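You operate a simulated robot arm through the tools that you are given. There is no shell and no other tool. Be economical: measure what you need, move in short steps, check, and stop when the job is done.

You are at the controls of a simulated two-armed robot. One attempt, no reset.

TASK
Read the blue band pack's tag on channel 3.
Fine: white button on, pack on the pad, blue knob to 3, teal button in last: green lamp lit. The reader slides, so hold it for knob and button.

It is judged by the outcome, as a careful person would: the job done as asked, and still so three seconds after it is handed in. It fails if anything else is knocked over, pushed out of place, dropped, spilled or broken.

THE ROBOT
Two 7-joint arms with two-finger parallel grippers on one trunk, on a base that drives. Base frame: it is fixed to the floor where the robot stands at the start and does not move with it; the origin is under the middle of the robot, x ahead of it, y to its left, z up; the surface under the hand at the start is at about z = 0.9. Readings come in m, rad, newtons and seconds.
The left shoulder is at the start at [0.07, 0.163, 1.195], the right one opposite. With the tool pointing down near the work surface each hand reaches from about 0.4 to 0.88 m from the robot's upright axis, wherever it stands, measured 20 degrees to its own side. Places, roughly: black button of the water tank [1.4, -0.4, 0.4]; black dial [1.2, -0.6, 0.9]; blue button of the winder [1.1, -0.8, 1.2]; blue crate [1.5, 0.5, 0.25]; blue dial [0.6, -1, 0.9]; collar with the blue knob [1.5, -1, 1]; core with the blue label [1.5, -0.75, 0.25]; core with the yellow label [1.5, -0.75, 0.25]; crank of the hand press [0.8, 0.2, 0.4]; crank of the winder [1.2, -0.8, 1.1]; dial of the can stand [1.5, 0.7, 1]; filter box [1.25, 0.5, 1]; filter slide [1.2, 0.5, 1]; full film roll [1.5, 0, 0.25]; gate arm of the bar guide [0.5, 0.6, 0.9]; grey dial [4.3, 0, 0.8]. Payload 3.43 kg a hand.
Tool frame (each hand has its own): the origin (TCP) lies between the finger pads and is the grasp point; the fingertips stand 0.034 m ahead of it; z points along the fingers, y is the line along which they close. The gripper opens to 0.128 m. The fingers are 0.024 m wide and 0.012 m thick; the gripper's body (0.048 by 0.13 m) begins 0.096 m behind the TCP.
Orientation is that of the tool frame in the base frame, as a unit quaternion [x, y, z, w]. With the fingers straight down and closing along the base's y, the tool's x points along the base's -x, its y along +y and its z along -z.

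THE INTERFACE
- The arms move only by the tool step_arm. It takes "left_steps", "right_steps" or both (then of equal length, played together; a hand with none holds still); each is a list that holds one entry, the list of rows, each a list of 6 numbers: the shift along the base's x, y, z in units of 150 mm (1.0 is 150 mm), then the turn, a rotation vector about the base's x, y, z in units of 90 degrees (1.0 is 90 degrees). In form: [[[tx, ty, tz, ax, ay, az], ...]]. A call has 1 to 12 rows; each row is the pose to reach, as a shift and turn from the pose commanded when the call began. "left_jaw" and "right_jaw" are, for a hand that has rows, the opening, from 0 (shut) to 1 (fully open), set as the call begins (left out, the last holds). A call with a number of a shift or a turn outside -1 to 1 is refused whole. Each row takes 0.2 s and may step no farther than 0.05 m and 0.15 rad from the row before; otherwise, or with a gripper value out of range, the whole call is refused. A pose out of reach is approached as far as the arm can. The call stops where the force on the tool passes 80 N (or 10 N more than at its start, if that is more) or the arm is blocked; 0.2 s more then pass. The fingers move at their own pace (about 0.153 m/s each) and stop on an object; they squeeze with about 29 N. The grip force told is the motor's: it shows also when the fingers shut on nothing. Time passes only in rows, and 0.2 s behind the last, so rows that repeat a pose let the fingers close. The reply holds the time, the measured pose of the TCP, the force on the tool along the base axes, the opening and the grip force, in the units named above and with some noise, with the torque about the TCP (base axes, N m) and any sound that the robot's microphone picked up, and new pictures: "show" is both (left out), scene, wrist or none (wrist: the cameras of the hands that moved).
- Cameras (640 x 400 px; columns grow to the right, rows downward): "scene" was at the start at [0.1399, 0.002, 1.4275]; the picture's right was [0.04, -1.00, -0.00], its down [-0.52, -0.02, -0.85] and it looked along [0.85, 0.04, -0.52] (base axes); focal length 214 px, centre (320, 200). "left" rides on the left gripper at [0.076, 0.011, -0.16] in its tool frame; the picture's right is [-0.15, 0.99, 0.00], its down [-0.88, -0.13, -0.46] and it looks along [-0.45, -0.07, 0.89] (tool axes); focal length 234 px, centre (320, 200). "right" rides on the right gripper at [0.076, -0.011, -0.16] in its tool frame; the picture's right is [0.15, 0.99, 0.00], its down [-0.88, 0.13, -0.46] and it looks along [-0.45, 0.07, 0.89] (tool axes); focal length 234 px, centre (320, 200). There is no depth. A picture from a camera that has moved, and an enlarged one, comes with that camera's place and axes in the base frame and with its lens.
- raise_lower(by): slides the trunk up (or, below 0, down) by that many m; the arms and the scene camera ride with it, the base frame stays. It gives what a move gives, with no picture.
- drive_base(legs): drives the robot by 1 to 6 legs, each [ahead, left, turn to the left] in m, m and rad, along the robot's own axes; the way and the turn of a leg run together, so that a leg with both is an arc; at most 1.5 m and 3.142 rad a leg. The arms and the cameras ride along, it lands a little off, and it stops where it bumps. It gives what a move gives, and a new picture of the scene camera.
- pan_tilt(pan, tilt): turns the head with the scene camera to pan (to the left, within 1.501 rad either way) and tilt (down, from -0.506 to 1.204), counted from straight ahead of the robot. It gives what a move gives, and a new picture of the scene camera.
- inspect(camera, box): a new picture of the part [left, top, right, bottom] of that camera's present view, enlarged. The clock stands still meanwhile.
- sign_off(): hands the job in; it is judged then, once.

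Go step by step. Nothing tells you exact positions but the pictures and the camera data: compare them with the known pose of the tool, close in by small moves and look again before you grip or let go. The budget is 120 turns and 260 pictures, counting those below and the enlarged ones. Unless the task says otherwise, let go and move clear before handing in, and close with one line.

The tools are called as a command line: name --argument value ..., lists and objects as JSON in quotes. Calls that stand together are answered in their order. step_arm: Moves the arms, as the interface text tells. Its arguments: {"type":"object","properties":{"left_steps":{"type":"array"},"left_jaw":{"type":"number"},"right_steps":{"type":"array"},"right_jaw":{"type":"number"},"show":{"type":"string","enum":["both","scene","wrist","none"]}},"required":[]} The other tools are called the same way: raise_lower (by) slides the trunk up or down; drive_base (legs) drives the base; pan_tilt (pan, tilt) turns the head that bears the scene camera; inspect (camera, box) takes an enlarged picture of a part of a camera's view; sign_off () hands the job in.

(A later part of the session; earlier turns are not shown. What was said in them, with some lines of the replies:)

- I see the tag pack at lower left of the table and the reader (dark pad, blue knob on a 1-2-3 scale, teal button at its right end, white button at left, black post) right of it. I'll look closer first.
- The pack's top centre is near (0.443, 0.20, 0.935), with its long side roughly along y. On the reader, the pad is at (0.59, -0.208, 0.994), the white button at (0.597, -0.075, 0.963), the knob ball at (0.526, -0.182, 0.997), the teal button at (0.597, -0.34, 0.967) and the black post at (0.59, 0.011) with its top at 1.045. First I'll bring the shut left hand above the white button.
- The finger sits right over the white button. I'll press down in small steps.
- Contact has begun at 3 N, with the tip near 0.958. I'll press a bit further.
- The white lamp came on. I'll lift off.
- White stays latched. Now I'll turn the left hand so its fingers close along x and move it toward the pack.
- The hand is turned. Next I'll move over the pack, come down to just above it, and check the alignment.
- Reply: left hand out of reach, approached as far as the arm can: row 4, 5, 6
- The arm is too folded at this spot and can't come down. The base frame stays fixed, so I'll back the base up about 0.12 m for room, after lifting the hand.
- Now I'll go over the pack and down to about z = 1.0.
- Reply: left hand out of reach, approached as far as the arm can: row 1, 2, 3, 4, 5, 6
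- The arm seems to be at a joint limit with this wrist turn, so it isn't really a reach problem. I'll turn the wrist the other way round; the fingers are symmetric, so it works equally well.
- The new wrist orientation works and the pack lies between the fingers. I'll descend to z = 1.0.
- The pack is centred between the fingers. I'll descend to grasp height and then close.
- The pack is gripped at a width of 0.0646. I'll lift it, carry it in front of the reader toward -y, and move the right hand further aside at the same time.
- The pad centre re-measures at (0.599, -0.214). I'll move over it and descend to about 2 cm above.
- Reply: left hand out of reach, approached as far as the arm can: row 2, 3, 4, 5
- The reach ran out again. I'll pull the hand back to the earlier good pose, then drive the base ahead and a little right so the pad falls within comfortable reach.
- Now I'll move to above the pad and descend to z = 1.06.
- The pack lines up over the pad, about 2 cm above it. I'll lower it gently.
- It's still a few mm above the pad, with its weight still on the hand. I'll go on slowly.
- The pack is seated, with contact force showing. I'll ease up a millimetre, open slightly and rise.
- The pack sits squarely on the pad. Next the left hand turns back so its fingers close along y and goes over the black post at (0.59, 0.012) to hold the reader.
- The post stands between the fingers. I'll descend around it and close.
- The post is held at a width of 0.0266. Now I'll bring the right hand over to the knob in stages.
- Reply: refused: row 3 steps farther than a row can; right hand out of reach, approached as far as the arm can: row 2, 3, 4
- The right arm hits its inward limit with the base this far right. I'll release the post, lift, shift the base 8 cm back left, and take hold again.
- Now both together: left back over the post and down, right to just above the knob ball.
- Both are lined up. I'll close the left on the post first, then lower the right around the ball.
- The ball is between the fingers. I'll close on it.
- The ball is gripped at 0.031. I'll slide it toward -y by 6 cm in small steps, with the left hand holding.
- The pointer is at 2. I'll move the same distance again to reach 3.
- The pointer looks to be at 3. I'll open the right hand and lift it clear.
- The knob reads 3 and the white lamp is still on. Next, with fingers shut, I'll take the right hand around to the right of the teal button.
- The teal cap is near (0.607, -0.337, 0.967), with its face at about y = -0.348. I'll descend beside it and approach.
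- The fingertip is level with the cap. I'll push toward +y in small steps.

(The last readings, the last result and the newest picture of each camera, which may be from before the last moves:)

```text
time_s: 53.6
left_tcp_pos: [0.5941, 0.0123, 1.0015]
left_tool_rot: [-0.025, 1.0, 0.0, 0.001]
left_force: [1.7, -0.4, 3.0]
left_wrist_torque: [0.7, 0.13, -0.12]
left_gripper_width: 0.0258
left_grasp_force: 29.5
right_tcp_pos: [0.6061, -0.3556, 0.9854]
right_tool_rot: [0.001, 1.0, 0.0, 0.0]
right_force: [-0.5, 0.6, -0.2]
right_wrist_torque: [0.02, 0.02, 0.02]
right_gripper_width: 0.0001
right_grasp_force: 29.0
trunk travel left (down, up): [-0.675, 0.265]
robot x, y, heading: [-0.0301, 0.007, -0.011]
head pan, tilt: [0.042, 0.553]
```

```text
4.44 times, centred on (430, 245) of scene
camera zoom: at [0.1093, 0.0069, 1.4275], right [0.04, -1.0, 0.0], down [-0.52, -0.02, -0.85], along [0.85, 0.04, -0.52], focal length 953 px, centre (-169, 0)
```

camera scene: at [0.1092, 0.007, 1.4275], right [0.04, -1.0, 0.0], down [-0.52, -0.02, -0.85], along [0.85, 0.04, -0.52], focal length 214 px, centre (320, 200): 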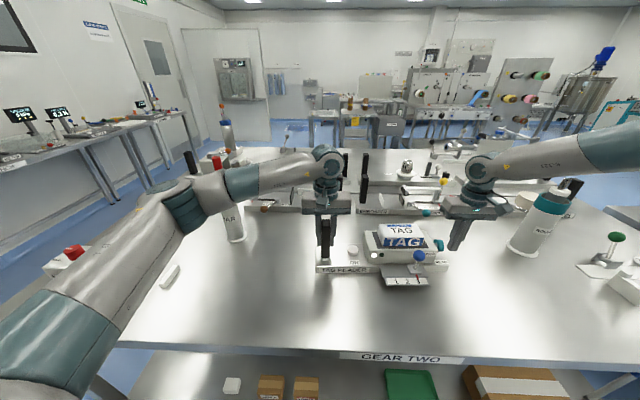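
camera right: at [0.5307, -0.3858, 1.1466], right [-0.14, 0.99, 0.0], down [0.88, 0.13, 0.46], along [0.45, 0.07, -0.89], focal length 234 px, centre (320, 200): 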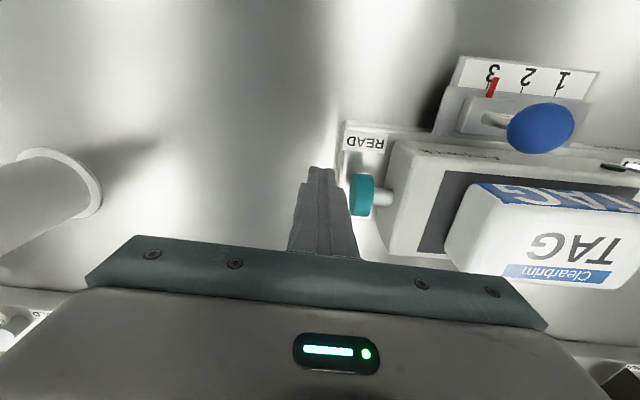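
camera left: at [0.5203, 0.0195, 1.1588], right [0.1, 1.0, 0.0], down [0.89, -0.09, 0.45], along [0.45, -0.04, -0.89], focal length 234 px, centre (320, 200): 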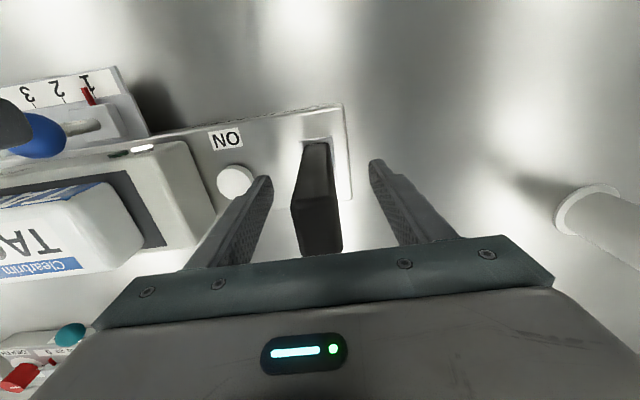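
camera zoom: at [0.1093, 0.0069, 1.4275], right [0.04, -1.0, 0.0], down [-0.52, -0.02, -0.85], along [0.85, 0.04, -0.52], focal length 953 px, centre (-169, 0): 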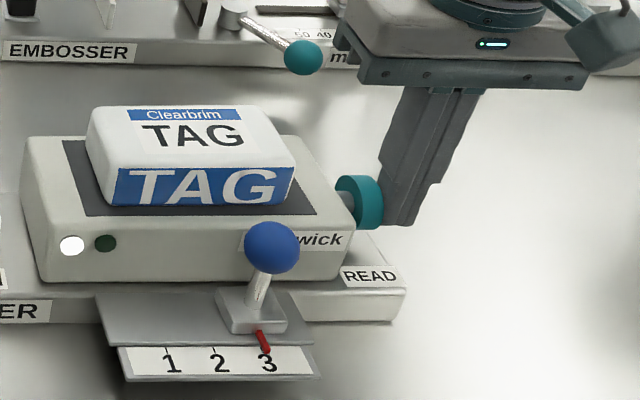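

At the point of contact. I'll keep pushing.

step_arm --right_steps '[[[0, 0.02, 0, 0, 0, 0], [0, 0.04, 0, 0, 0, 0], [0, 0.06, 0, 0, 0, 0], [0, 0.075, 0, 0, 0, 0]]]' --show "none"

inspect --camera "scene" --box '[360, 200, 500, 290]'

```text
time_s: 54.6
left_tcp_pos: [0.5943, 0.0114, 1.0013]
left_tool_rot: [-0.025, 1.0, 0.0, 0.0]
left_force: [0.4, 5.1, 3.5]
left_wrist_torque: [-0.22, -0.07, -0.26]
left_gripper_width: 0.026
left_grasp_force: 29.6
right_tcp_pos: [0.6055, -0.346, 0.9858]
right_tool_rot: [0.001, 1.0, 0.0, 0.0]
right_force: [0.4, -7.8, 0.6]
right_wrist_torque: [-0.22, -0.06, 0.03]
right_gripper_width: 0.0
right_grasp_force: 29.0
trunk travel left (down, up): [-0.675, 0.265]
robot x, y, heading: [-0.0306, 0.0061, 0.002]
head pan, tilt: [0.042, 0.553]
```

```text
4.44 times, centred on (430, 245) of scene
camera zoom: at [0.1092, 0.0067, 1.4275], right [0.04, -1.0, 0.0], down [-0.52, -0.02, -0.85], along [0.85, 0.04, -0.52], focal length 953 px, centre (-169, 0)
```

zoom: 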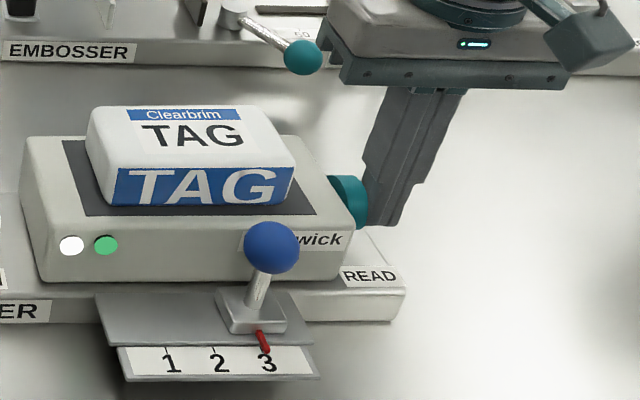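

The green lamp is lit. I'll withdraw the right hand and check that it stays lit.

step_arm --right_steps '[[[0, -0.1, 0, 0, 0, 0], [0, -0.3, 0, 0, 0, 0], [0, -0.4, 0.25, 0, 0, 0], [0, -0.4, 0.5, 0, 0, 0], [0, -0.4, 0.8, 0, 0, 0], [0, -0.4, 1.0, 0, 0, 0]]]' --show "none"

inspect --camera "scene" --box '[310, 200, 470, 300]'

```text
time_s: 56.0
left_tcp_pos: [0.5933, 0.011, 1.0014]
left_tool_rot: [-0.025, 1.0, 0.0, 0.001]
left_force: [1.2, 0.6, 5.1]
left_wrist_torque: [0.43, -0.3, -0.01]
left_gripper_width: 0.0258
left_grasp_force: 28.8
right_tcp_pos: [0.6058, -0.4047, 1.1374]
right_tool_rot: [0.001, 1.0, 0.0, 0.0]
right_force: [0.4, 0.1, 0.0]
right_wrist_torque: [0.02, 0.01, 0.01]
right_gripper_width: 0.0002
right_grasp_force: 29.2
trunk travel left (down, up): [-0.675, 0.265]
robot x, y, heading: [-0.0286, 0.0027, -0.0]
head pan, tilt: [0.042, 0.553]
```

```text
4.00 times, centred on (390, 250) of scene
camera zoom: at [0.1092, 0.007, 1.4275], right [0.04, -1.0, 0.0], down [-0.52, -0.02, -0.85], along [0.85, 0.04, -0.52], focal length 858 px, centre (40, 0)
```

zoom: 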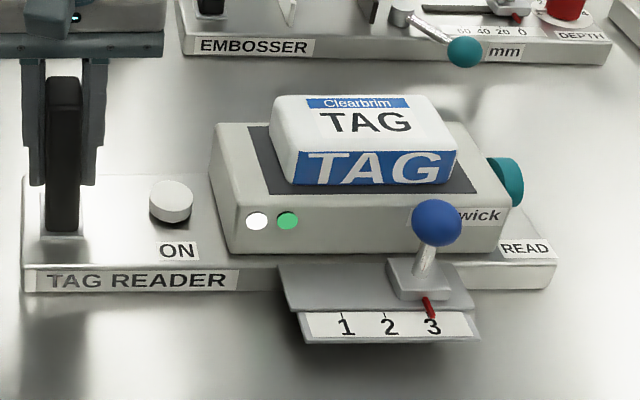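

Green holds and the button is latched. I'll release the post with the left hand and rise clear.

step_arm --left_steps '[[[0, 0, 0, 0, 0, 0], [0, 0, 0, 0, 0, 0], [0, 0, 0.25, 0, 0, 0], [0, 0, 0.5, 0, 0, 0], [0, 0, 0.75, 0, 0, 0], [0, 0, 1.0, 0, 0, 0], [-0.2, 0.2, 1.0, 0, 0, 0]]]' --left_jaw 0.66 --show "scene"

inspect --camera "scene" --box '[310, 200, 470, 300]'

```text
time_s: 57.6
left_tcp_pos: [0.5637, 0.044, 1.1512]
left_tool_rot: [-0.025, 1.0, -0.002, 0.0]
left_force: [-0.1, 0.8, -0.2]
left_wrist_torque: [-0.07, -0.02, 0.0]
left_gripper_width: 0.0846
left_grasp_force: 0.1
right_tcp_pos: [0.6045, -0.4016, 1.1387]
right_tool_rot: [0.001, 1.0, -0.002, 0.0]
right_force: [0.4, -0.4, 0.5]
right_wrist_torque: [-0.05, -0.03, 0.02]
right_gripper_width: 0.0
right_grasp_force: 29.4
trunk travel left (down, up): [-0.675, 0.265]
robot x, y, heading: [-0.0317, 0.0047, -0.002]
head pan, tilt: [0.042, 0.553]
camera scene: at [0.1088, 0.0107, 1.4276], right [0.04, -1.0, 0.0], down [-0.52, -0.02, -0.85], along [0.85, 0.03, -0.52], focal length 214 px, centre (320, 200)
```

scene: 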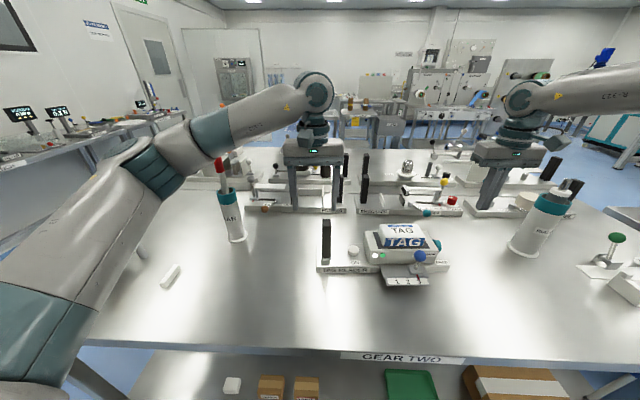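

```text
4.00 times, centred on (390, 250) of scene
camera zoom: at [0.1088, 0.0107, 1.4276], right [0.04, -1.0, 0.0], down [-0.52, -0.02, -0.85], along [0.85, 0.03, -0.52], focal length 858 px, centre (40, 0)
```

zoom: 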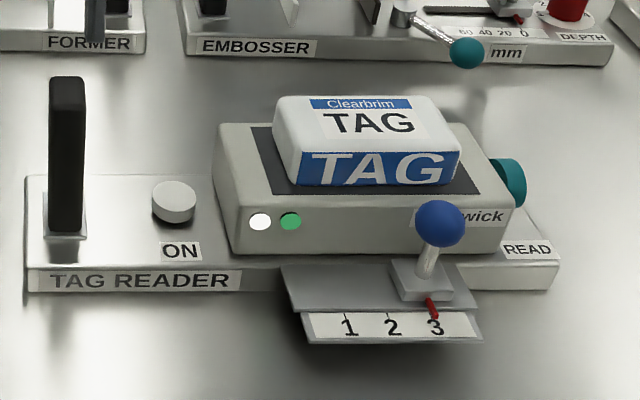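

Both hands are clear. The white and green lamps are lit, the pack is on the pad, the knob is at 3 and the reader is in its place, so I'm handing in.

sign_off

```text
The job is handed in.
```

The blue band pack's tag was read on channel 3: the green lamp was still lit with both hands clear when I handed in.
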